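You operate a simulated robot arm through the tools that you are given. There is no shell and no other tool. Be economical: measure what you need, move in short steps, check, and stop when the job is done.

Carry out the task below with a simulated robot arm. There is one attempt and no reset: what you move stays moved.

TASK
Put the small brush and the brass bushing in the steel tray.

It is judged by the outcome, as a careful person would: the job done as asked, and still so three seconds after it is handed in. It fails if anything else is knocked over, pushed out of place, dropped, spilled or broken.

THE ROBOT
A 7-joint arm with a two-finger parallel gripper, fixed in place. Base frame: the origin is at the foot of the arm, x ahead of it, y to its left, z up; the work surface is at about z = 0. Lengths are in m, angles in degrees, forces in N, time in s.
With the tool pointing down near the work surface it reaches from about 0.22 to 0.58 m from the base axis. Its first joint turns from -66.0 to 66.0 degrees. Payload 2.5 kg.
Tool frame: the origin (TCP) lies between the finger pads and is the grasp point; the fingertips stand 0.023 m ahead of it; z points along the fingers, y is the line along which they close. The gripper opens to 0.094 m. The fingers are 0.038 m wide and 0.01 m thick; the gripper's body (0.054 by 0.096 m) begins 0.039 m behind the TCP.
Orientation is that of the tool frame in the base frame, as a unit quaternion [w, x, y, z]. With the fingers straight down and closing along the base's y, the tool's x points along the base's -x, its y along +y and its z along -z.

THE INTERFACE
- The arm moves only by the tool servo_tool. Its argument "targets" is a list that holds one entry, the list of rows, each a list of 7 numbers: the opening, from 0 (shut) to 1 (fully open), then the shift along the tool's x, y, z in m, then the turn, a rotation vector about the tool's x, y, z in degrees. In form: [[[fingers, x, y, z, ax, ay, az], ...]]. A call has 1 to 10 rows; each row shifts and turns the commanded pose from where the row before left it, along the tool's axes as they then stand. A row lasts 0.2 s, in which the tool goes at most 0.05 m and 8.6 degrees; a call with a longer step from one row to the next is refused whole, and so is a gripper value outside its range. A pose out of reach is approached as far as the arm can. The call stops where the force on the tool passes 40 N (or 10 N more than at its start, if that is more) or the arm is blocked; 0.2 s more then pass. The fingers move at their own pace (about 0.108 m/s each) and stop on an object; they squeeze with about 30 N. The grip force told is the motor's: it shows also when the fingers shut on nothing. Time passes only in rows, and 0.2 s behind the last, so rows that do not move let the fingers close. It gives the time, the measured TCP pose, the force on the tool (base axes), the opening and the grip force at its end, in the units of the frame above (readings bear some noise), and new pictures: "show" is both (left out), scene, wrist or none.
- Cameras (640 x 400 px; columns grow to the right, rows downward): "scene" is fixed at [0.1089, -0.4048, 0.5327]; the picture's right is [0.87, -0.49, 0.00], its down [-0.33, -0.59, -0.74] and it looks along [0.36, 0.65, -0.67] (base axes); focal length 299 px, centre (320, 200). "wrist" rides on the gripper at [-0.039, 0, -0.044] in the tool frame; the picture's right is [0.00, -1.00, 0.00], its down [0.97, 0.00, -0.24] and it looks along [0.24, 0.00, 0.97] (tool axes); focal length 218 px, centre (320, 200).
- point_at(camera, pixels): for up to 12 pixels [column, row] of the newest picture of that camera ("zoom" is the newest enlarged one), the place [x, y, z] in the base frame of the surface seen there, good to about 0.003 m. No time passes.
- zoom(camera, box): a new picture of the part [left, top, right, bottom] of that camera's present view, enlarged. No time passes.
- sign_off(): hands the job in; it is judged then, once.

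Work in short steps. Measure before you move; look again where a grasp or a placing could have gone wrong, and mend it. You have 60 turns and 120 pictures in all, the two below and enlarged ones among them. Open the gripper and draw the arm clear of the work before you hand the job in, unless the task says otherwise; then end with one line.

The tools are called as name(argument=value, ...) on one line, values as JSON. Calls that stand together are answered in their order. servo_tool: Moves the arm, as the interface text tells. Its arguments: {"type":"object","properties":{"targets":{"type":"array"},"show":{"type":"string","enum":["both","scene","wrist","none"]}},"required":["targets"]} The other tools are called the same way: point_at (camera, pixels) gives the place of the surface under pixels of a picture; zoom (camera, box) takes an enlarged picture of a part of a camera's view; sign_off () hands the job in.

At the start:

```text
time_s: 0.0
position: [0.4225, 0.0715, 0.2662]
tcp_rot: [0.0, 0.0, 1.0, 0.0]
force: [0.3, -0.1, -0.1]
grip_width: 0.0938
gripper_force: 0.1
```

scene: 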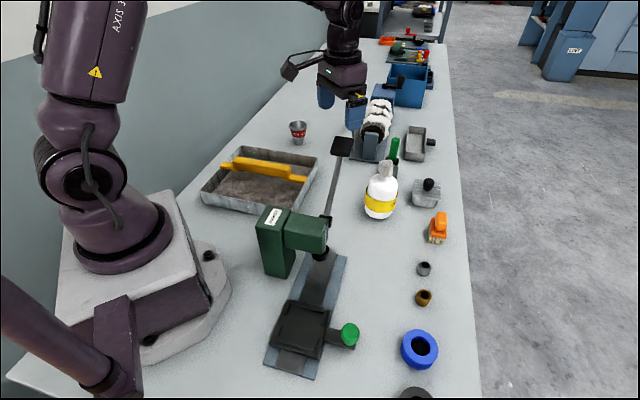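
wrist: 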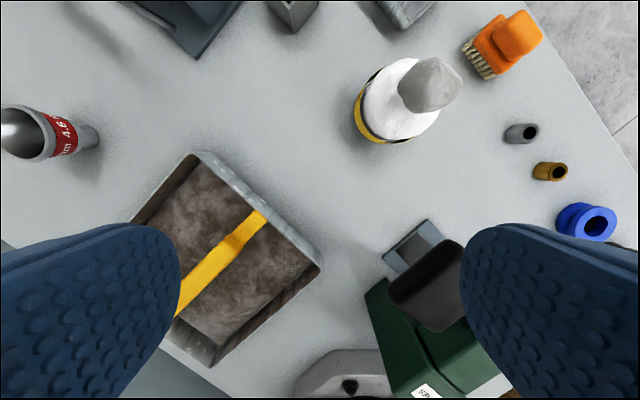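

The orange brush is at about (438,228), the brass bushing at (423,298), and the large tray at (260,180); there is another small tray-like item at (415,143). I'll enlarge and measure these.

zoom(camera="scene", box=[340, 110, 480, 200])

zoom(camera="scene", box=[180, 120, 340, 220])

zoom(camera="scene", box=[380, 170, 476, 320])

point_at(camera="scene", pixels=[[424, 292], [424, 304], [425, 264], [440, 216], [436, 228], [436, 242], [202, 190], [235, 148], [318, 157], [300, 209], [260, 188], [265, 165]])

point_at(camera="wrist", pixels=[[545, 171], [557, 171], [565, 172], [515, 35], [495, 40], [480, 57], [520, 133], [200, 155], [320, 265], [215, 362], [135, 220], [215, 260]])

```text
4.44 times, centred on (410, 155) of scene
```

zoom: 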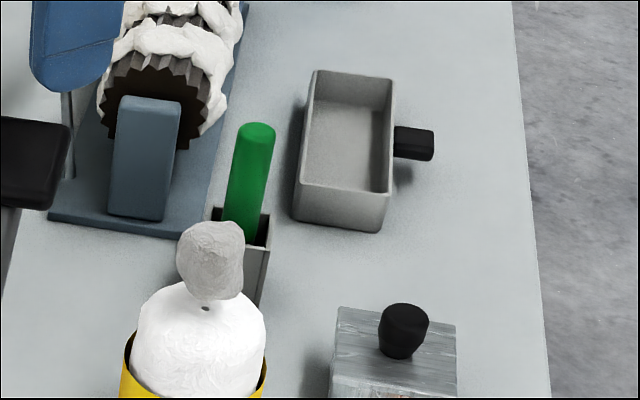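

```text
4.00 times, centred on (260, 170) of scene
```

zoom: 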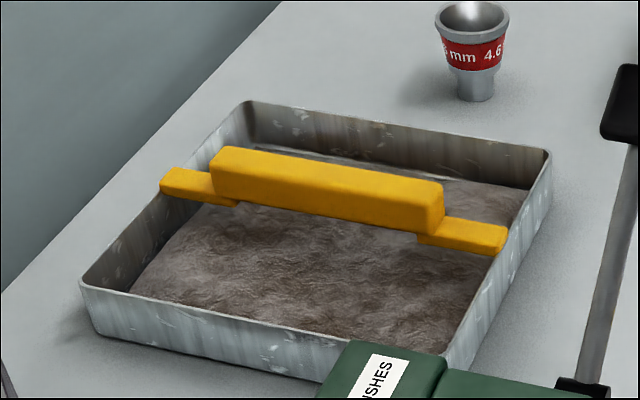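

```text
2.67 times, centred on (428, 245) of scene
```

zoom: 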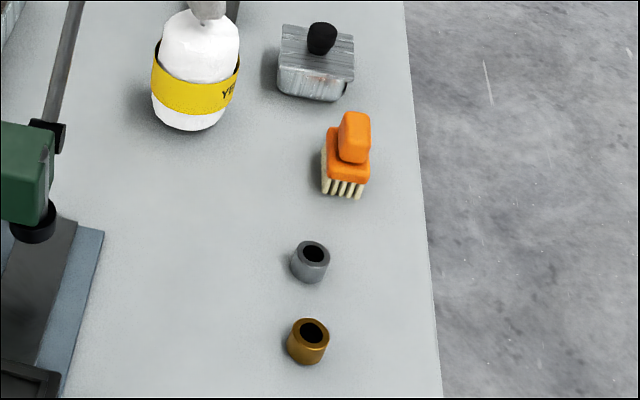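

```text
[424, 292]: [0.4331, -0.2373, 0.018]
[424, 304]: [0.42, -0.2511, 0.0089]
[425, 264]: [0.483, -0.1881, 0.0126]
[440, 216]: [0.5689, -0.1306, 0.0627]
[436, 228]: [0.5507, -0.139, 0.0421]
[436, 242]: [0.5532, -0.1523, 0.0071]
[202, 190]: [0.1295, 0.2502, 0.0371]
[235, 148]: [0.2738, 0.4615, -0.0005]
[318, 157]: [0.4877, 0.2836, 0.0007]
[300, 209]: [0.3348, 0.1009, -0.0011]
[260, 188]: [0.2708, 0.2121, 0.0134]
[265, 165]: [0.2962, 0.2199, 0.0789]
```

```text
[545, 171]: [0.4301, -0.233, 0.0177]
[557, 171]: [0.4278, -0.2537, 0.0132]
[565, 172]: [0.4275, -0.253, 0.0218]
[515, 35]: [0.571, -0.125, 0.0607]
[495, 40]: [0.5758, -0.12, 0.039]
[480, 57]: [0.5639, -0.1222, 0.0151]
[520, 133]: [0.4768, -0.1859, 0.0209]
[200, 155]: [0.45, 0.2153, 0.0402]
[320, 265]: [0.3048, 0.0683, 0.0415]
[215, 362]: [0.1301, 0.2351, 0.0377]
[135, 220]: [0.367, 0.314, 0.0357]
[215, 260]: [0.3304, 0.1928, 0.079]
```

Two tray candidates; I'll measure the small one and inspect the rest of the table for other brushes, bushings and trays.

point_at(camera="scene", pixels=[[408, 127], [426, 128], [424, 153], [406, 151], [417, 140], [431, 141], [415, 148], [404, 158]])

zoom(camera="scene", box=[350, 0, 460, 110])

zoom(camera="wrist", box=[120, 140, 340, 370])

zoom(camera="scene", box=[240, 120, 480, 400])

```text
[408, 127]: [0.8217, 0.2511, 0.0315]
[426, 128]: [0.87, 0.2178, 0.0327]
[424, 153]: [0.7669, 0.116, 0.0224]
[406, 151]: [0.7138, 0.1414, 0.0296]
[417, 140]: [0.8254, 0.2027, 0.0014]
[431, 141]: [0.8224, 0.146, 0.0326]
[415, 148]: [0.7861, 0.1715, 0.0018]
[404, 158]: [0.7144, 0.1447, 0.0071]
```

```text
3.64 times, centred on (405, 55) of scene
```

zoom: 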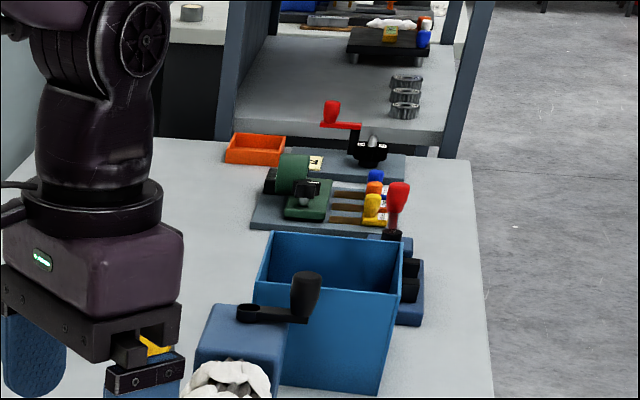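

```text
1.74 times, centred on (230, 255) of wrist
```

zoom: 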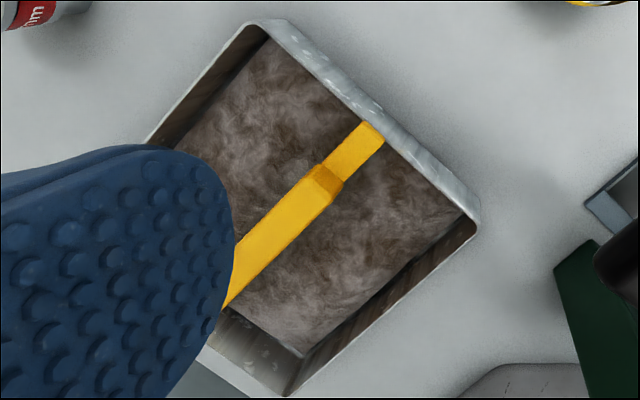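

```text
1.43 times, centred on (360, 260) of scene
```

zoom: 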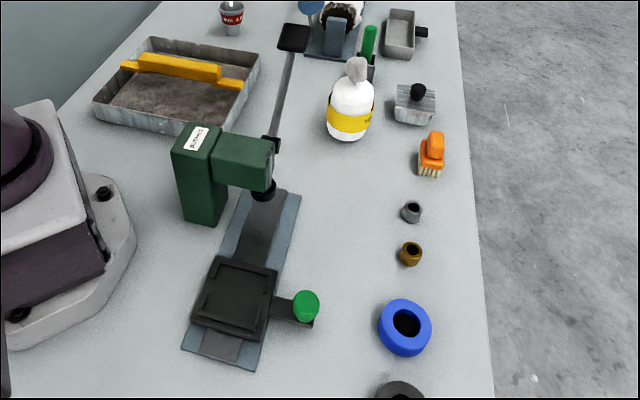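

The small pan is out of reach (x≈0.8), and it has a scoop handle; the large galvanised tray is the steel tray. I'll check the heights of obstacles on the way (press lever pad, press, bottle, handle bar).

point_at(camera="scene", pixels=[[342, 145], [332, 200], [275, 217], [305, 230], [386, 166], [380, 185], [420, 333], [420, 365], [428, 184], [228, 166], [301, 180], [350, 330]])

point_at(camera="wrist", pixels=[[430, 285], [450, 255], [430, 85], [250, 220], [200, 285], [590, 210], [60, 135], [410, 350]])

```text
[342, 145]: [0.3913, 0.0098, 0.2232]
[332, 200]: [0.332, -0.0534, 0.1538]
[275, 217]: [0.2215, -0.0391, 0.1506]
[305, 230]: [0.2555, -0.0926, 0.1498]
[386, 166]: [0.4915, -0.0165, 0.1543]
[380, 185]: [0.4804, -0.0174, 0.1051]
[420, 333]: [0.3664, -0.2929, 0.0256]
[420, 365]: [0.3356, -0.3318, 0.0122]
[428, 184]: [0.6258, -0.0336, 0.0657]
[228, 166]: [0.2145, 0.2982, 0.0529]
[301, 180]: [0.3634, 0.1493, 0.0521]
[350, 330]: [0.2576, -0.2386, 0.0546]
```

```text
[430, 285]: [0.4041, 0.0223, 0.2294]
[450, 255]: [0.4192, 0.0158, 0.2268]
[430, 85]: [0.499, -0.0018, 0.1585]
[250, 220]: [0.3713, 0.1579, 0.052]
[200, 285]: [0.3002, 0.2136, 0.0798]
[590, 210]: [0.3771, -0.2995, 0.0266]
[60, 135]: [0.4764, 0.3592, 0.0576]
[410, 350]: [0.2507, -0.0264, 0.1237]
```

Lever pad top is at z≈0.23 near (0.40,0.015), so I raise first, then cross to above the bushing.

servo_tool(targets=[[[1, 0, 0, -0.035, 0, 0, 0], [1, 0, 0, -0.035, 0, 0, 0], [1, 0, -0.045, 0, 0, 0, 0], [1, 0, -0.045, 0, 0, 0, 0], [1, 0, -0.045, 0, 0, 0, 0], [1, 0, -0.045, 0, 0, 0, 0], [1, 0, -0.045, 0, 0, 0, 0], [1, 0, -0.045, 0, 0, 0, 0], [1, 0, -0.045, 0, 0, 0, 0]]], show="none")

servo_tool(targets=[[[1, 0, 0, 0.045, 0, 0, 0], [1, 0, 0, 0.045, 0, 0, 0], [1, 0, 0, 0.045, 0, 0, 0], [0.6, 0, 0, 0.045, 0, 0, 0], [0.6, 0, 0, 0, 0, 0, 0]]])

```text
time_s: 2.0
position: [0.4237, -0.2432, 0.3379]
tcp_rot: [0.0, 0.0, 1.0, -0.001]
force: [0.5, -0.4, 0.2]
grip_width: 0.0941
gripper_force: 0.0
```

```text
time_s: 3.2
position: [0.4227, -0.2444, 0.1575]
tcp_rot: [0.0, 0.0, 1.0, 0.001]
force: [-0.5, 0.3, -0.9]
grip_width: 0.0563
gripper_force: 0.1
```

scene: 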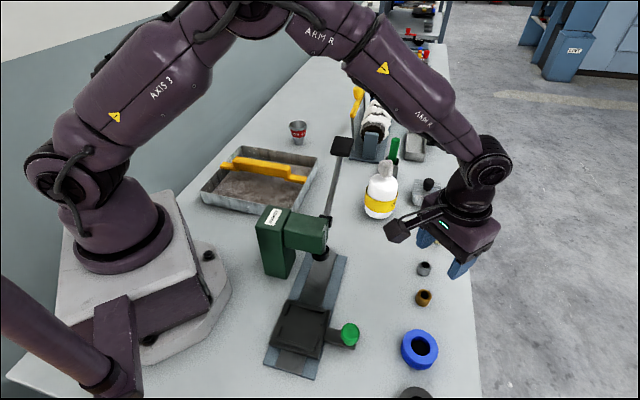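
wrist: 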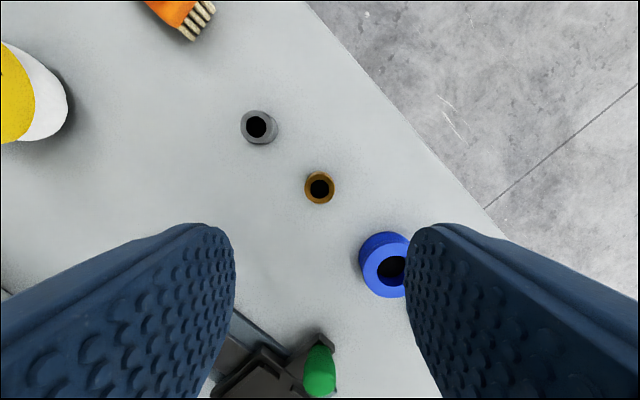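

The bushing sits at wrist (320,188), nearly centred. I measure its outline.

point_at(camera="wrist", pixels=[[308, 187], [332, 187], [320, 175], [320, 201], [310, 178], [331, 178], [362, 255], [385, 235], [385, 294], [246, 127], [270, 127]])

zoom(camera="wrist", box=[220, 90, 420, 310])

```text
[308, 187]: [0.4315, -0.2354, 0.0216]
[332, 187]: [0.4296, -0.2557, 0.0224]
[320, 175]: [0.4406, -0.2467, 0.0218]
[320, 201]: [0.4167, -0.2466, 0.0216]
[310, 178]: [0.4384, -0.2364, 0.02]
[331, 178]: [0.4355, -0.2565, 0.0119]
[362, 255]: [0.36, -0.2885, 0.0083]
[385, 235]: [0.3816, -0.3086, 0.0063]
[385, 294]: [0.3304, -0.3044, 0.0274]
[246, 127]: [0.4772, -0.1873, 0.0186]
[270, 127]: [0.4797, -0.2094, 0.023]
```

```text
1.82 times, centred on (320, 200) of wrist
```

zoom: 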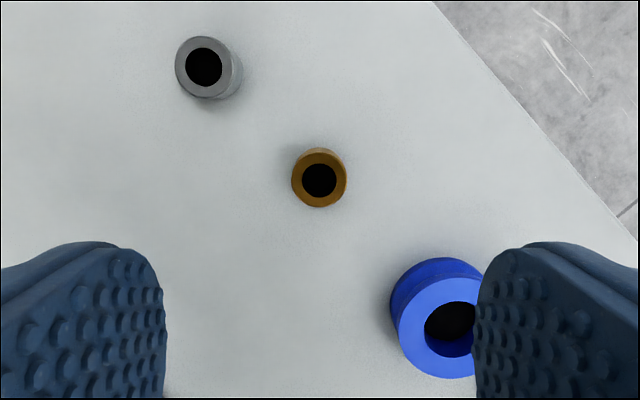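

Bushing centre is (0.429,-0.246), diameter 0.023, height 0.022. I descend with partly open fingers to TCP z≈0.028 and close.

servo_tool(targets=[[[0.6, -0.0063, -0.0016, 0.04, 0, 0, 0], [0.6, 0, 0, 0.04, 0, 0, 0], [0.6, 0, 0, 0.03, 0, 0, 0], [0.6, 0, 0, 0.0195, 0, 0, 0], [0.6, 0, 0, 0, 0, 0, 0]]])

```text
time_s: 4.4
position: [0.4294, -0.2441, 0.0271]
tcp_rot: [0.001, 0.0, 1.0, 0.0]
force: [0.4, 0.7, 0.3]
grip_width: 0.0566
gripper_force: 0.0
```

scene: 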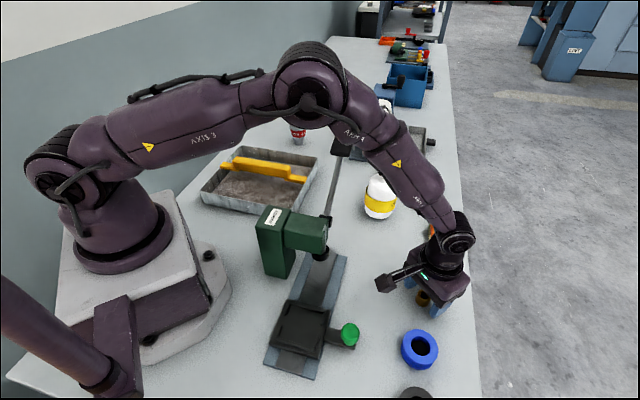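
wrist: 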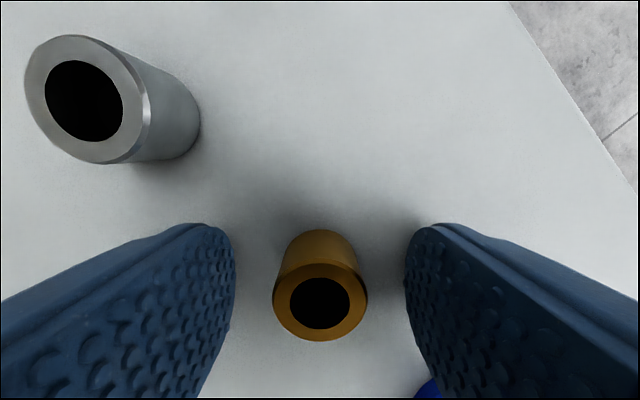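

The bushing is centred between the pads; I close and lift a little.

servo_tool(targets=[[[0, 0, 0, 0, 0, 0, 0], [0, 0, 0, 0, 0, 0, 0], [0, 0, 0, 0, 0, 0, 0], [0, 0, 0, -0.03, 0, 0, 0], [0, 0, 0, -0.03, 0, 0, 0]]], show="wrist")

```text
time_s: 5.6
position: [0.4291, -0.2433, 0.0892]
tcp_rot: [0.0, 0.0, 1.0, 0.0]
force: [0.2, 0.4, -0.2]
grip_width: 0.0243
gripper_force: 29.9
```

wrist: 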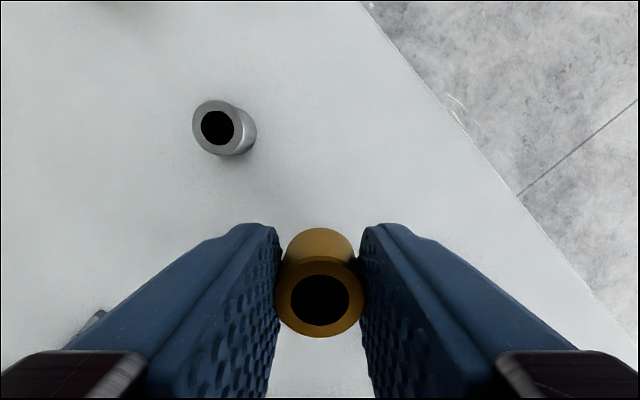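

Bushing held (width 0.0243). I raise to z≈0.33 and carry it toward the far half of the tray.

servo_tool(targets=[[[0, 0, 0, -0.048, 0, 0, 0], [0, 0, 0, -0.048, 0, 0, 0], [0, 0, 0, -0.048, 0, 0, 0], [0, 0, 0, -0.048, 0, 0, 0], [0, 0, 0, -0.048, 0, 0, 0], [0, 0.0116, 0.0453, 0, 0, 0, 0], [0, 0.0116, 0.0453, 0, 0, 0, 0], [0, 0.0116, 0.0453, 0, 0, 0, 0], [0, 0.0116, 0.0453, 0, 0, 0, 0], [0, 0.0116, 0.0453, 0, 0, 0, 0]]], show="scene")

servo_tool(targets=[[[0, 0.0116, 0.0453, 0, 0, 0, 0], [0, 0.0116, 0.0453, 0, 0, 0, 0], [0, 0.0116, 0.0453, 0, 0, 0, 0], [0, 0.0116, 0.0453, 0, 0, 0, 0], [0, 0.0116, 0.0453, 0, 0, 0, 0], [0, 0.0116, 0.0453, 0, 0, 0, 0], [0, 0.0116, 0.0453, 0, 0, 0, 0]]], show="none")

servo_tool(targets=[[[0, 0, 0, 0, 0, 0, -7.7], [0, 0, 0, 0, 0, 0, -7.7], [0, 0, 0, 0, 0, 0, -7.7], [0, 0, 0, 0, 0, 0, -7.7], [0, 0, 0, 0, 0, 0, -7.7], [0, 0, 0, 0, 0, 0, -7.7]]])

```text
time_s: 7.8
position: [0.3702, -0.0209, 0.3287]
tcp_rot: [-0.001, 0.001, 1.0, 0.0]
force: [0.8, 0.0, -1.2]
grip_width: 0.0245
gripper_force: 29.6
```

scene: 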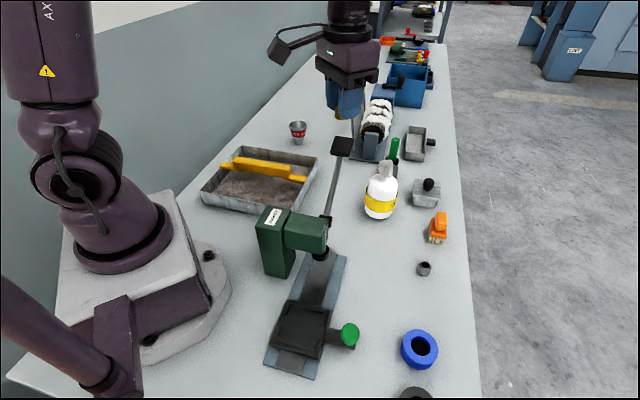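

```text
time_s: 9.4
position: [0.2877, 0.2993, 0.3264]
tcp_rot: [0.001, -0.001, 1.0, 0.001]
force: [-0.6, -0.5, -1.2]
grip_width: 0.0244
gripper_force: 30.4
```

```text
time_s: 10.8
position: [0.2892, 0.2975, 0.3277]
tcp_rot: [-0.001, -0.394, 0.919, 0.0]
force: [-0.2, 0.6, -0.1]
grip_width: 0.0245
gripper_force: 30.4
```

scene: 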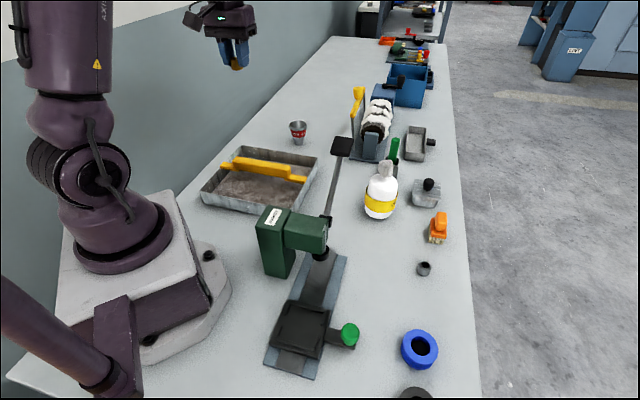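
wrist: 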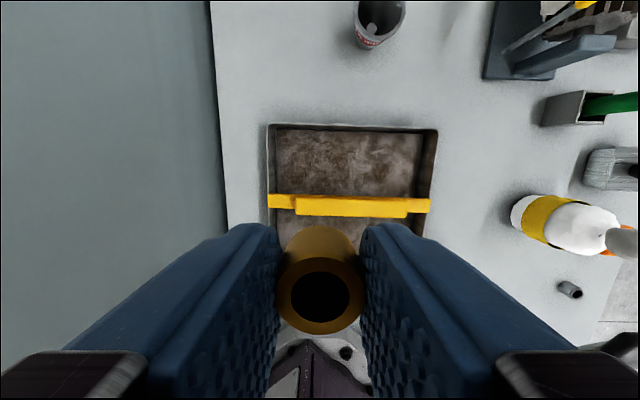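

The gripper is aligned with the tray. I measure the far half's inside, the handle, and the protruding box on the wrist.

point_at(camera="wrist", pixels=[[273, 126], [434, 131], [290, 140], [415, 145], [290, 190], [350, 160], [350, 199], [350, 215], [280, 200], [425, 205], [415, 185]])

point_at(camera="scene", pixels=[[192, 20], [196, 28], [230, 33], [236, 67]])

```text
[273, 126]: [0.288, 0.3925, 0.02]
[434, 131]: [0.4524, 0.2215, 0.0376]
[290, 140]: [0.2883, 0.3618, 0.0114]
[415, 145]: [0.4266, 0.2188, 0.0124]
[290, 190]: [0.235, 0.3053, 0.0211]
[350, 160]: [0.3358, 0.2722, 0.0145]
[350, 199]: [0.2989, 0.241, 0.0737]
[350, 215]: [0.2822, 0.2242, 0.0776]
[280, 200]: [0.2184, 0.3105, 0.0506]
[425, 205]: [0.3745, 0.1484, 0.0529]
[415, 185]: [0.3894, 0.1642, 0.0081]
```

```text
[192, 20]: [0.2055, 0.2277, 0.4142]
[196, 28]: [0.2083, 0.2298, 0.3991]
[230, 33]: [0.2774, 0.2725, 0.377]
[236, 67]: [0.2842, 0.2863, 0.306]
```

The far half's clear strip is centred about n=0.42; floor z≈0.013. I shift slightly away from the handle and descend to just above the floor.

servo_tool(targets=[[[0, -0.008, -0.005, 0.045, 0, 0, 0], [0, 0, 0, 0.048, 0, 0, 0], [0, 0, 0, 0.048, 0, 0, 0], [0, 0, 0, 0.048, 0, 0, 0], [0, 0, 0, 0.044, 0, 0, 0], [0, 0, 0, 0.03, 0, 0, 0], [0, 0, 0, 0.015, 0, 0, 0]]])

```text
time_s: 12.4
position: [0.3015, 0.2983, 0.0466]
tcp_rot: [0.0, -0.393, 0.92, 0.0]
force: [-0.4, -0.2, -0.9]
grip_width: 0.0246
gripper_force: 30.2
```

scene: 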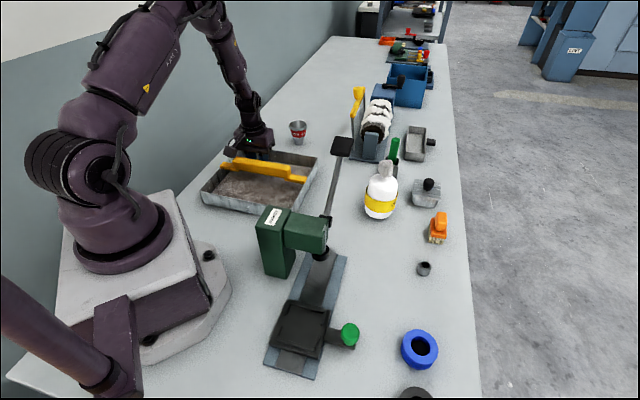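
wrist: 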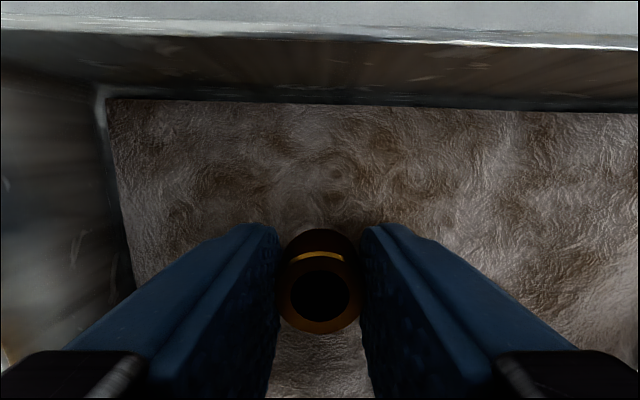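

Clear all round. I lower the last 5 mm, open partly, pause and rise.

servo_tool(targets=[[[0, 0, 0, 0.005, 0, 0, 0], [0, 0, 0, 0, 0, 0, 0], [0.5, 0, 0, 0, 0, 0, 0], [0.5, 0, 0, 0, 0, 0, 0], [0.5, 0, 0, -0.02, 0, 0, 0], [0.5, 0, 0, -0.045, 0, 0, 0], [0.5, 0, 0, -0.045, 0, 0, 0]]])

```text
time_s: 14.0
position: [0.3001, 0.3005, 0.1545]
tcp_rot: [0.0, -0.393, 0.92, 0.0]
force: [0.4, 0.2, -1.4]
grip_width: 0.0471
gripper_force: 0.1
```

scene: 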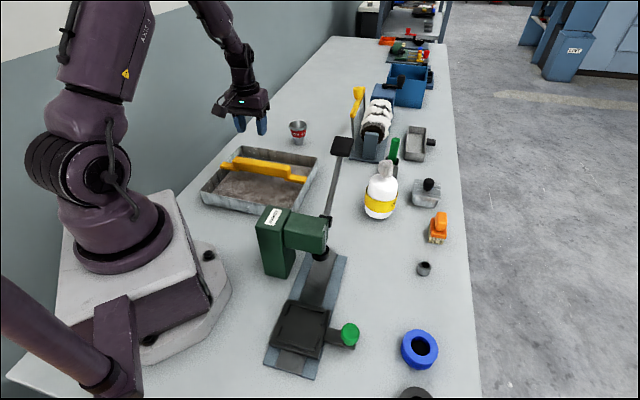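
wrist: 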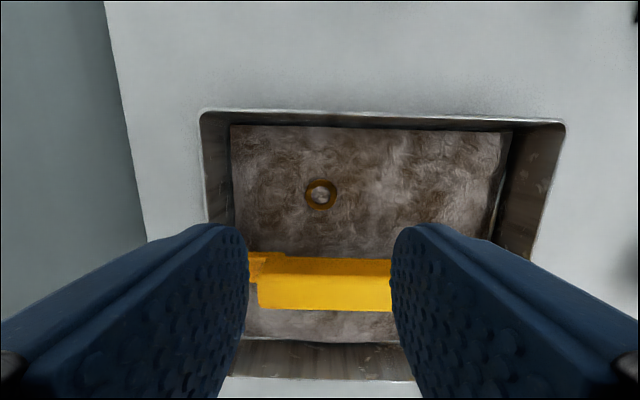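

Bushing sits in the tray at wrist (320,195). Now I rise, turn back and go to view the brush.

servo_tool(targets=[[[0.8, 0, 0, -0.044, 0, 0, 0], [0.8, 0, 0, -0.044, 0, 0, 0], [0.8, 0, 0, -0.044, 0, 0, 0], [0.8, 0, 0, -0.044, 0, 0, 0], [0.8, 0, 0, 0, 0, 0, 7.7], [0.8, 0, 0, 0, 0, 0, 7.7], [0.8, 0, 0, 0, 0, 0, 7.7], [0.8, 0, 0, 0, 0, 0, 7.7], [0.8, 0, 0, 0, 0, 0, 7.7], [0.8, 0, 0, 0, 0, 0, 7.7]]], show="none")

servo_tool(targets=[[[0.8, -0.02, -0.043, 0, 0, 0, 0], [0.8, -0.02, -0.043, 0, 0, 0, 0], [0.8, -0.02, -0.043, 0, 0, 0, 0], [0.8, -0.02, -0.043, 0, 0, 0, 0], [0.8, -0.02, -0.043, 0, 0, 0, 0], [0.8, -0.02, -0.043, 0, 0, 0, 0], [0.8, -0.02, -0.043, 0, 0, 0, 0], [0.8, -0.02, -0.043, 0, 0, 0, 0], [0.8, -0.02, -0.043, 0, 0, 0, 0], [0.8, -0.02, -0.043, 0, 0, 0, 0]]])

```text
time_s: 16.2
position: [0.2983, 0.3005, 0.3298]
tcp_rot: [0.0, 0.001, 1.0, 0.0]
force: [0.6, -0.8, 0.1]
grip_width: 0.0753
gripper_force: 0.0
```

```text
time_s: 18.4
position: [0.4978, -0.129, 0.3287]
tcp_rot: [0.0, 0.001, 1.0, 0.0]
force: [0.5, 0.3, -0.7]
grip_width: 0.0753
gripper_force: 0.1
```

scene: 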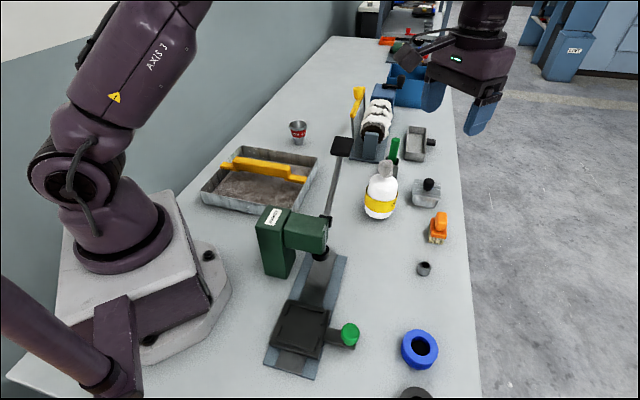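
wrist: 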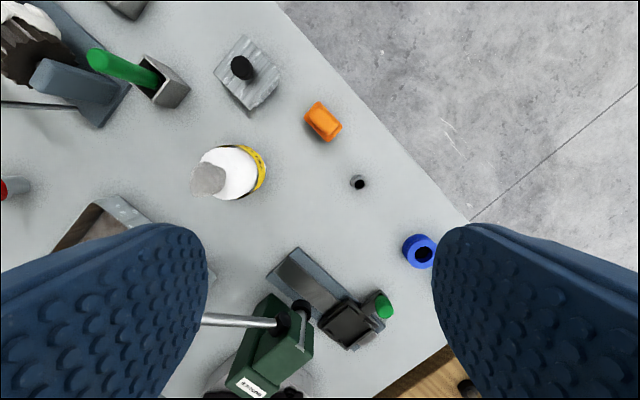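

Brush at wrist (323,122). Enlarge and measure it.

zoom(camera="wrist", box=[270, 85, 374, 150])

point_at(camera="wrist", pixels=[[318, 103], [306, 121], [327, 141], [341, 127], [312, 112], [323, 122], [333, 131], [225, 172], [262, 170], [280, 90], [240, 112]])

```text
6.15 times, centred on (322, 118) of wrist
```

zoom: 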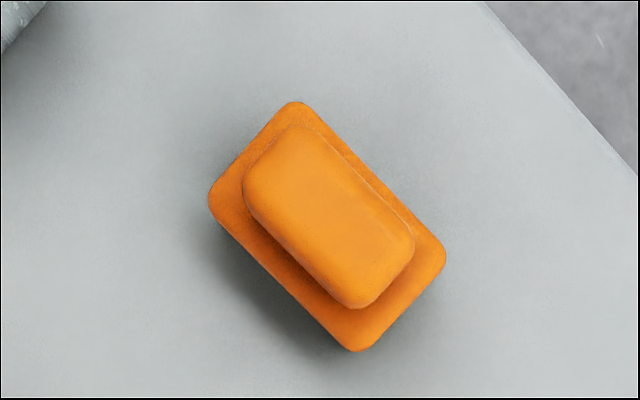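

```text
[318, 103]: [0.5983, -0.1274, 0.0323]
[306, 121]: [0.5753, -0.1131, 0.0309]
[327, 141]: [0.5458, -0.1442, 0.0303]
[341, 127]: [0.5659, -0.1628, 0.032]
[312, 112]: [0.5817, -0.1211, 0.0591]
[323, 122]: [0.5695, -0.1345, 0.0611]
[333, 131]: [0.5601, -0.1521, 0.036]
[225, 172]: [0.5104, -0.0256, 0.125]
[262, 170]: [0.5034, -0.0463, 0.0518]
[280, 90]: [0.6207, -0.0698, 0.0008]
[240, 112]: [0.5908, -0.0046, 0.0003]
```

Brush: base about 0.045×0.028, centre (0.571,-0.137), long axis ≈47° from x, top z≈0.061. I turn 47° so the fingers close across its short side, and come above it at z≈0.2.

servo_tool(targets=[[[0.7, 0, 0, 0, 0, 0, -7.8], [0.7, 0, 0, 0.02, 0, 0, -7.8], [0.7, 0, 0, 0.02, 0, 0, -7.8], [0.7, 0, 0, 0.02, 0, 0, -7.8], [0.7, 0, 0, 0.03, 0, 0, -7.8], [0.7, 0, 0, 0.03, 0, 0, -7.8], [0.6, -0.021, -0.029, 0.02, 0, 0, 0], [0.6, -0.021, -0.029, 0.02, 0, 0, 0], [0.6, 0, 0, 0, 0, 0, 0]]])

```text
time_s: 20.4
position: [0.5695, -0.1397, 0.1683]
tcp_rot: [0.0, -0.398, 0.917, 0.0]
force: [0.3, -0.7, -0.3]
grip_width: 0.0563
gripper_force: 0.1
```

scene: 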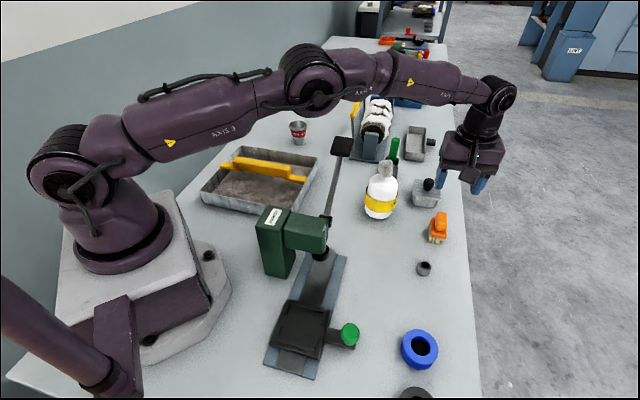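
wrist: 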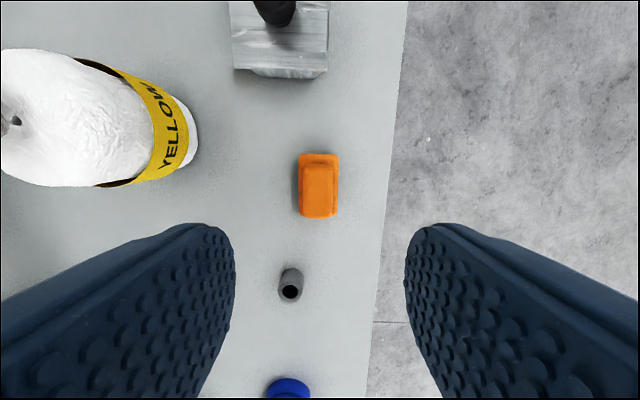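

Well aligned; measure the brush outline from here.

point_at(camera="wrist", pixels=[[318, 155], [300, 185], [337, 185], [318, 215], [318, 190], [301, 215], [335, 215], [195, 135], [300, 158], [336, 158]])

zoom(camera="wrist", box=[270, 140, 366, 230])

```text
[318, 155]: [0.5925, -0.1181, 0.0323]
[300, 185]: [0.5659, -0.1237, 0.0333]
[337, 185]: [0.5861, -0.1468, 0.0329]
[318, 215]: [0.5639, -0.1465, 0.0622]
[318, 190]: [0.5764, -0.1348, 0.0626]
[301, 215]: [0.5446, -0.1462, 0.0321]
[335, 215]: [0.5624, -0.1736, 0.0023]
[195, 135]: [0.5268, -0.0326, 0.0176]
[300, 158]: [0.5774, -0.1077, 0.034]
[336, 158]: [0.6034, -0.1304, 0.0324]
```

```text
4.44 times, centred on (318, 185) of wrist
```

zoom: 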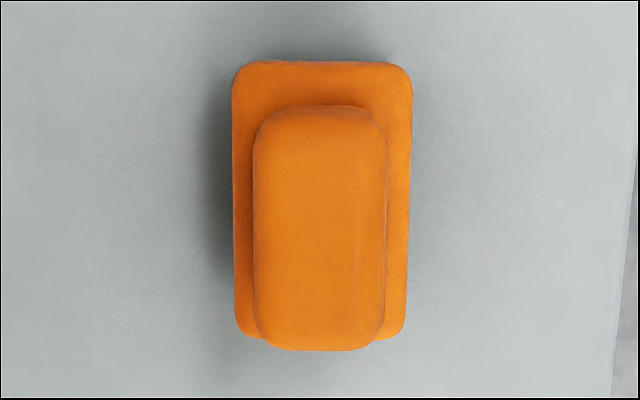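

Centre ≈(0.573,-0.137); the tool is within 5 mm along the long axis and under 1 mm across. I descend to z≈0.047.

servo_tool(targets=[[[0.6, 0, 0, 0.04, 0, 0, 0], [0.6, 0, 0, 0.03, 0, 0, 0], [0.6, 0, 0, 0.03, 0, 0, 0], [0.6, 0, 0, 0.021, 0, 0, 0], [0.6, 0, 0, 0, 0, 0, 0]]])

```text
time_s: 21.6
position: [0.5705, -0.14, 0.0487]
tcp_rot: [0.001, -0.397, 0.918, 0.0]
force: [-0.4, -0.6, 0.6]
grip_width: 0.0564
gripper_force: 0.1
```

scene: 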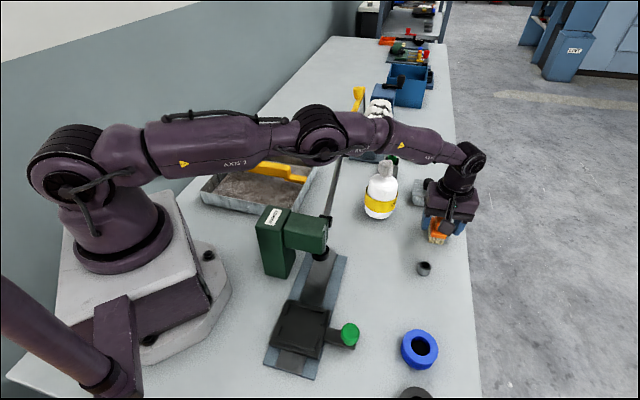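
wrist: 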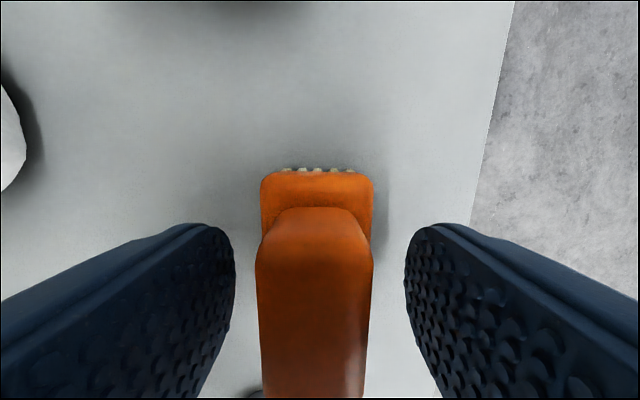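

Centred between the fingers. I go 5 mm lower to catch the brush base, close, and lift.

servo_tool(targets=[[[0.6, 0, 0, 0.005, 0, 0, 0], [0, 0, 0, 0, 0, 0, 0], [0, 0, 0, 0, 0, 0, 0], [0, 0, 0, 0, 0, 0, 0], [0, 0, 0, -0.02, 0, 0, 0], [0, 0, 0, -0.03, 0, 0, 0], [0, 0, 0, -0.03, 0, 0, 0]]])

```text
time_s: 23.2
position: [0.5704, -0.1399, 0.1242]
tcp_rot: [-0.001, -0.397, 0.918, 0.0]
force: [-0.2, 0.3, -1.1]
grip_width: 0.0331
gripper_force: 30.4
```

scene: 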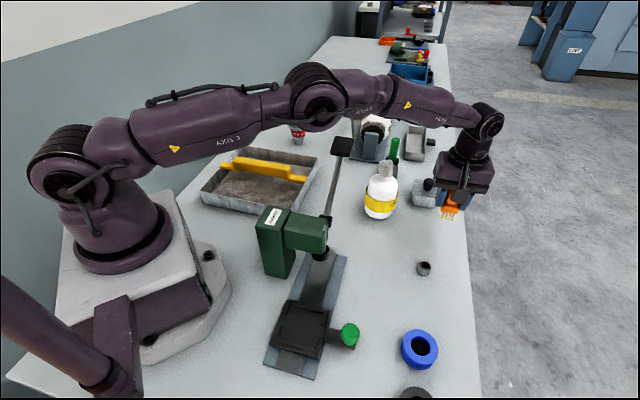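
wrist: 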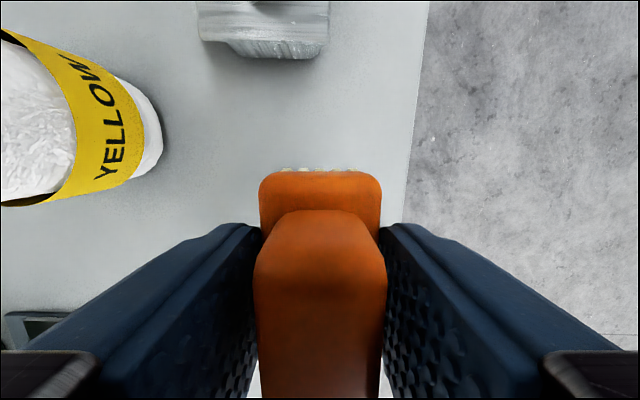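

Brush held firmly (0.033). I rise while retracting, then carry it to above the other end of the tray's far half.

servo_tool(targets=[[[0, 0, 0, -0.04, 0, 0, 0], [0, 0.0115, 0.0125, -0.045, 0, 0, 0], [0, 0.0115, 0.0125, -0.045, 0, 0, 0], [0, 0.0115, 0.013, -0.045, 0, 0, 0], [0, 0.0131, 0.013, -0.045, 0, 0, 0], [0, 0, 0, -0.016, 0, 0, 0]]], show="wrist")

servo_tool(targets=[[[0, -0.0192, 0.0406, 0, 0, 0, 0], [0, -0.0192, 0.0406, 0, 0, 0, 0], [0, -0.0192, 0.0406, 0, 0, 0, 0], [0, -0.0192, 0.0406, 0, 0, 0, 0], [0, -0.0192, 0.0406, 0, 0, 0, 0], [0, -0.0192, 0.0406, 0, 0, 0, 0], [0, -0.0192, 0.0406, 0, 0, 0, 0], [0, -0.0192, 0.0406, 0, 0, 0, 0], [0, -0.0192, 0.0406, 0, 0, 0, 0]]])

```text
time_s: 24.6
position: [0.499, -0.139, 0.3618]
tcp_rot: [0.0, -0.397, 0.918, -0.001]
force: [0.1, -1.7, -0.6]
grip_width: 0.0331
gripper_force: 29.6
```

wrist: 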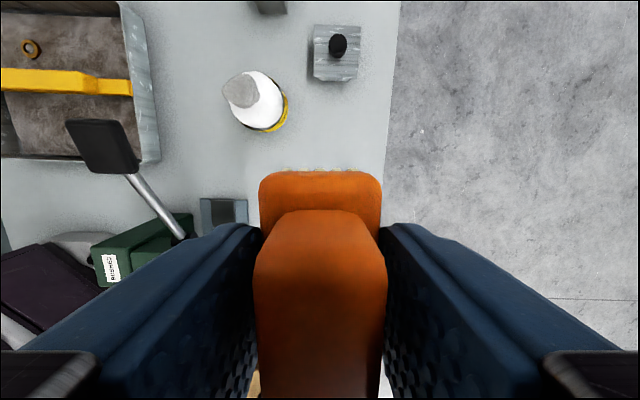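

```text
time_s: 26.6
position: [0.3524, 0.2364, 0.3579]
tcp_rot: [-0.001, -0.396, 0.918, -0.001]
force: [-0.2, -0.1, -2.4]
grip_width: 0.0331
gripper_force: 29.7
```

scene: 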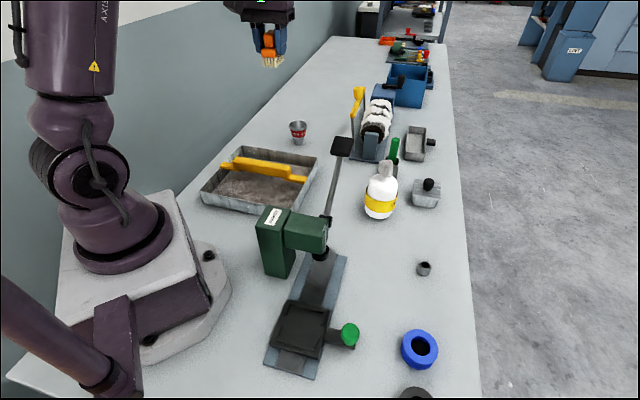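
wrist: 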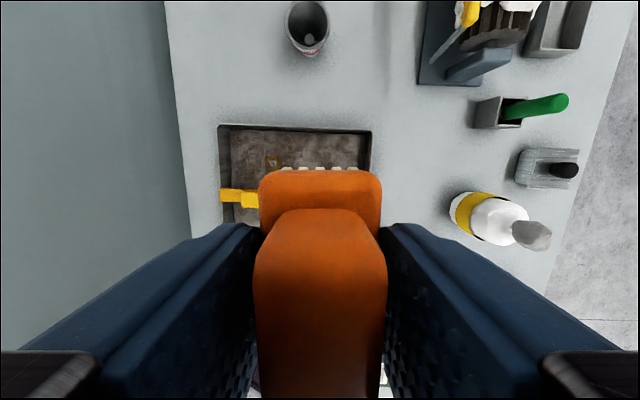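

Over the tray; descend to z≈0.14 (brush bottom ≈0.096, above the handle bar) and look.

servo_tool(targets=[[[0, 0, 0, 0.045, 0, 0, 0], [0, 0, 0, 0.045, 0, 0, 0], [0, 0, 0, 0.045, 0, 0, 0], [0, 0, 0, 0.045, 0, 0, 0], [0, 0, 0, 0.035, 0, 0, 0], [0, 0, 0, 0, 0, 0, 0]]])

```text
time_s: 28.0
position: [0.3535, 0.237, 0.1458]
tcp_rot: [0.0, -0.398, 0.918, 0.0]
force: [0.1, 0.1, -0.9]
grip_width: 0.0333
gripper_force: 29.9
```

scene: 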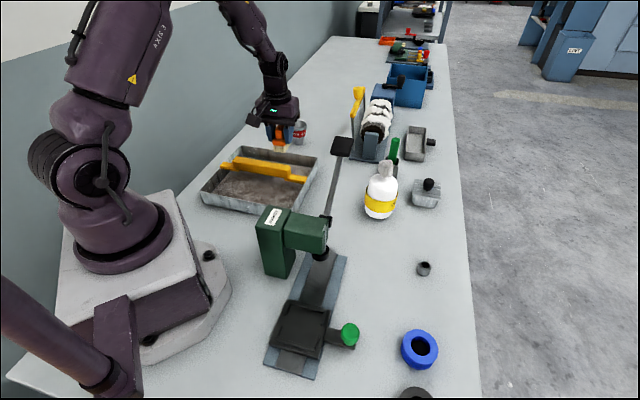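
wrist: 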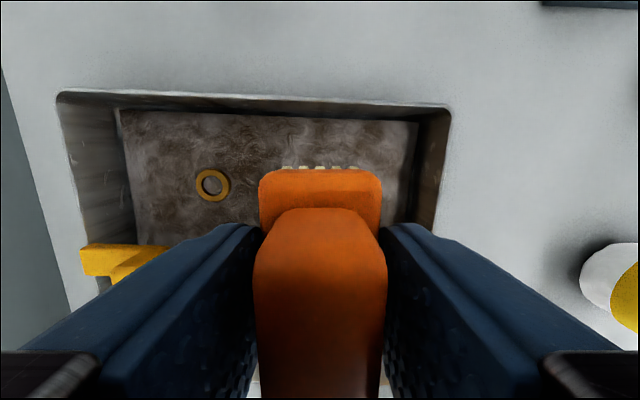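

point_at(camera="wrist", pixels=[[300, 115], [400, 123], [300, 102], [405, 200], [440, 130], [213, 172], [150, 262], [130, 250], [428, 165], [320, 172]])

zoom(camera="scene", box=[220, 90, 330, 200])

```text
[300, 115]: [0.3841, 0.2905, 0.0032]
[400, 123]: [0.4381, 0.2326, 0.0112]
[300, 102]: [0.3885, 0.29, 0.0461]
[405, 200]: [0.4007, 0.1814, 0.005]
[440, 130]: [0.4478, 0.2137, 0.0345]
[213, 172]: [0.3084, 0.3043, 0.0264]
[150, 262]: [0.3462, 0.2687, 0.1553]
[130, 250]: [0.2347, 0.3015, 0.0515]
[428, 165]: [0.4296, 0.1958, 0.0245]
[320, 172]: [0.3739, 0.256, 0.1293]
```

```text
3.64 times, centred on (275, 145) of scene
```

zoom: 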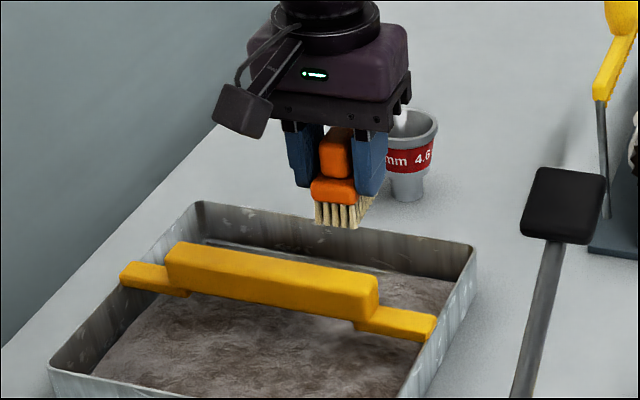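

Far wall is at n≈0.472, so I shift 6 mm further from the handle and lower to about z 0.06.

servo_tool(targets=[[[0, -0.006, 0, 0.03, 0, 0, 0], [0, 0, 0, 0.03, 0, 0, 0], [0, 0, 0, 0.025, 0, 0, 0], [0, 0, 0, 0, 0, 0, 0]]])

zoom(camera="scene", box=[190, 120, 330, 220])

```text
time_s: 29.0
position: [0.355, 0.2431, 0.0607]
tcp_rot: [0.001, -0.398, 0.917, -0.001]
force: [-0.1, 0.5, -0.7]
grip_width: 0.0334
gripper_force: 29.8
```

scene: 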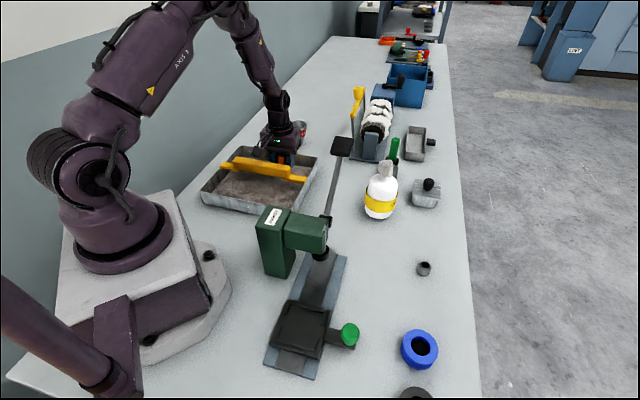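
wrist: 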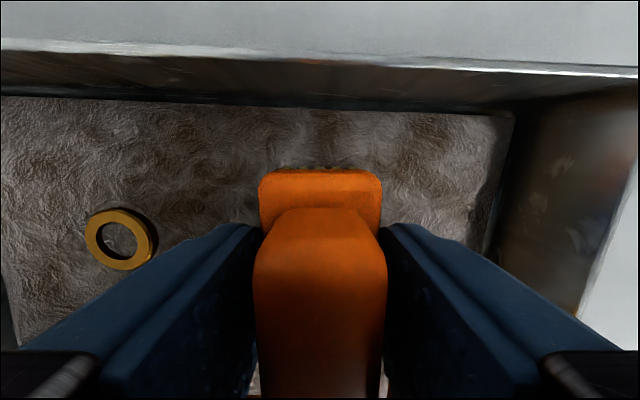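

```text
4.00 times, centred on (260, 170) of scene
```

zoom: 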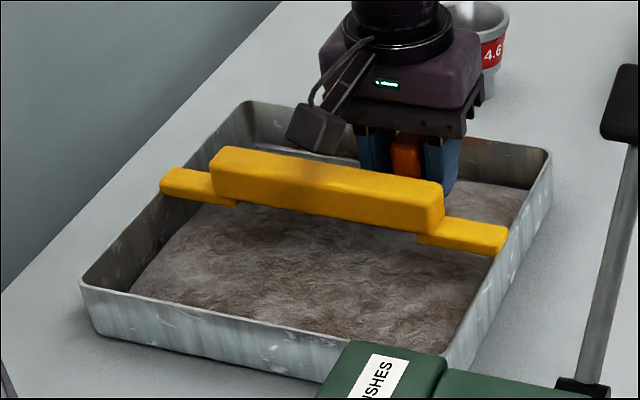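

Clear on all sides. I lower gently to feel the floor.

servo_tool(targets=[[[0, 0, 0, 0.003, 0, 0, 0], [0, 0, 0, 0.002, 0, 0, 0], [0, 0, 0, 0, 0, 0, 0]]], show="none")

```text
time_s: 29.8
position: [0.3559, 0.243, 0.0537]
tcp_rot: [0.0, -0.397, 0.918, 0.0]
force: [0.8, 0.8, -0.8]
grip_width: 0.0332
gripper_force: 30.3
```

servo_tool(targets=[[[0, 0, 0, 0.003, 0, 0, 0], [0, 0, 0, 0, 0, 0, 0]]], show="none")

```text
time_s: 30.4
position: [0.3558, 0.2421, 0.0514]
tcp_rot: [0.0, -0.397, 0.918, 0.0]
force: [-0.1, 0.1, 0.1]
grip_width: 0.0333
gripper_force: 29.8
```

No contact yet; a little lower.

servo_tool(targets=[[[0, 0, 0, 0.002, 0, 0, 0], [0, 0, 0, 0, 0, 0, 0]]], show="none")

```text
time_s: 31.0
position: [0.3573, 0.2414, 0.0506]
tcp_rot: [0.0, -0.398, 0.918, 0.0]
force: [0.4, -0.6, -1.1]
grip_width: 0.033
gripper_force: 29.9
```

servo_tool(targets=[[[0, 0, 0, 0.002, 0, 0, 0], [0, 0, 0, 0, 0, 0, 0]]], show="wrist")

```text
time_s: 31.6
position: [0.3573, 0.2416, 0.0476]
tcp_rot: [0.001, -0.397, 0.918, 0.0]
force: [0.0, -0.3, -2.0]
grip_width: 0.0333
gripper_force: 29.9
```

wrist: 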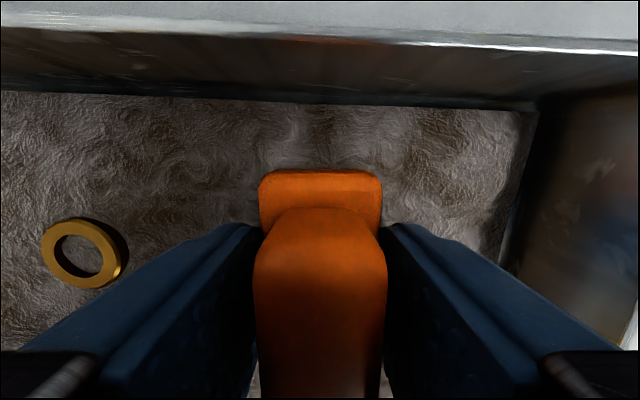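

The brush is within a millimetre or so of the floor. I lower 1 mm more, open the fingers just clear, pause and rise straight up.

servo_tool(targets=[[[0, 0, 0, 0.001, 0, 0, 0], [0.55, 0, 0, 0, 0, 0, 0], [0.55, 0, 0, 0, 0, 0, 0], [0.55, 0, 0, -0.02, 0, 0, 0], [0.55, 0, 0, -0.04, 0, 0, 0], [0.55, 0, 0, -0.045, 0, 0, 0], [0.55, 0, 0, -0.045, 0, 0, 0], [0.55, 0, 0, -0.045, 0, 0, 0], [0.55, 0, 0, -0.045, 0, 0, 0], [0.55, 0, 0, -0.045, 0, 0, 0]]])

zoom(camera="scene", box=[190, 120, 330, 220])

zoom(camera="wrist", box=[200, 90, 430, 260])

```text
time_s: 33.8
position: [0.3562, 0.2441, 0.3334]
tcp_rot: [0.0, -0.396, 0.918, 0.0]
force: [1.2, 0.2, -0.6]
grip_width: 0.0517
gripper_force: 0.1
```

scene: 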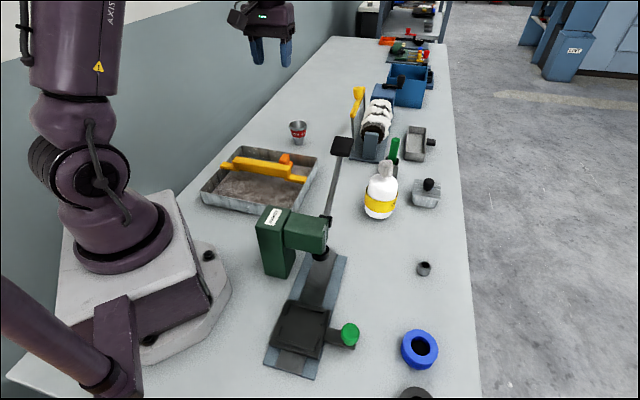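
wrist: 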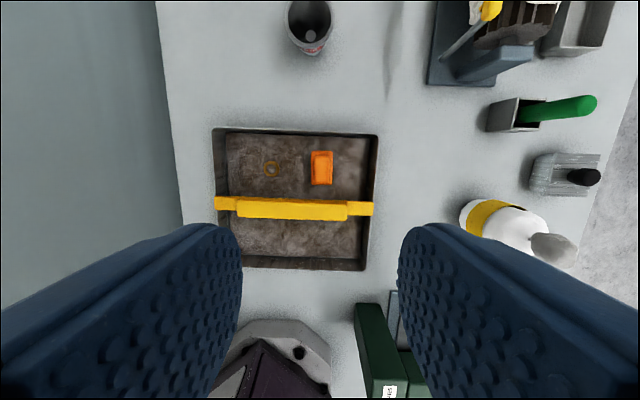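

```text
4.00 times, centred on (260, 170) of scene
```

zoom: 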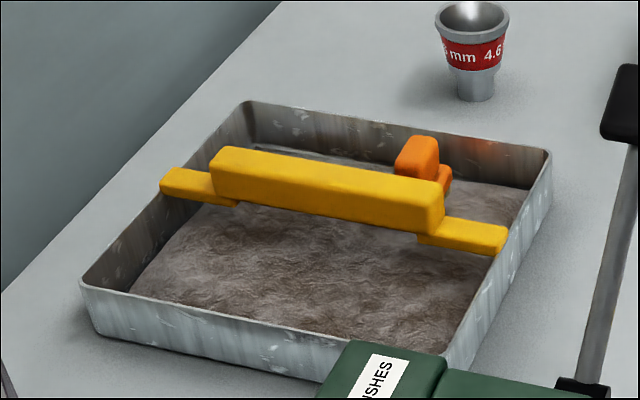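

```text
2.35 times, centred on (315, 175) of wrist
```

zoom: 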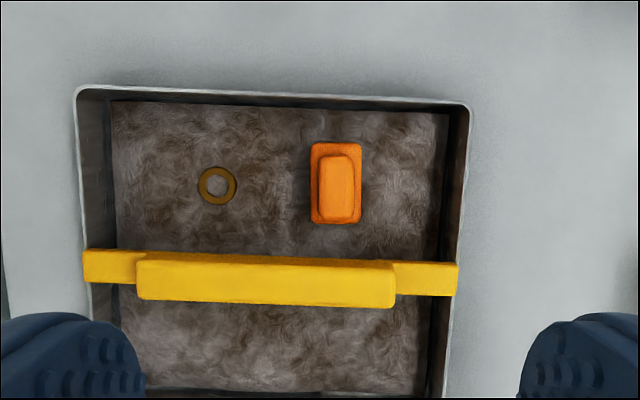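

Both pieces stand in the tray, nothing else has moved, and the arm is clear. I open the gripper fully and hand in.

servo_tool(targets=[[[1, 0, 0, 0, 0, 0, 0], [1, 0, 0, 0, 0, 0, 0]]], show="none")

sign_off()

```text
time_s: 34.4
position: [0.3544, 0.2443, 0.3318]
tcp_rot: [0.0, -0.397, 0.918, 0.0]
force: [0.1, 0.5, 0.4]
grip_width: 0.094
gripper_force: 0.2
```

```text
The job is handed in.
```

The small brush and the brass bushing are both in the large steel tray, upright and clear of the yellow handle, and the last pictures show nothing else moved.
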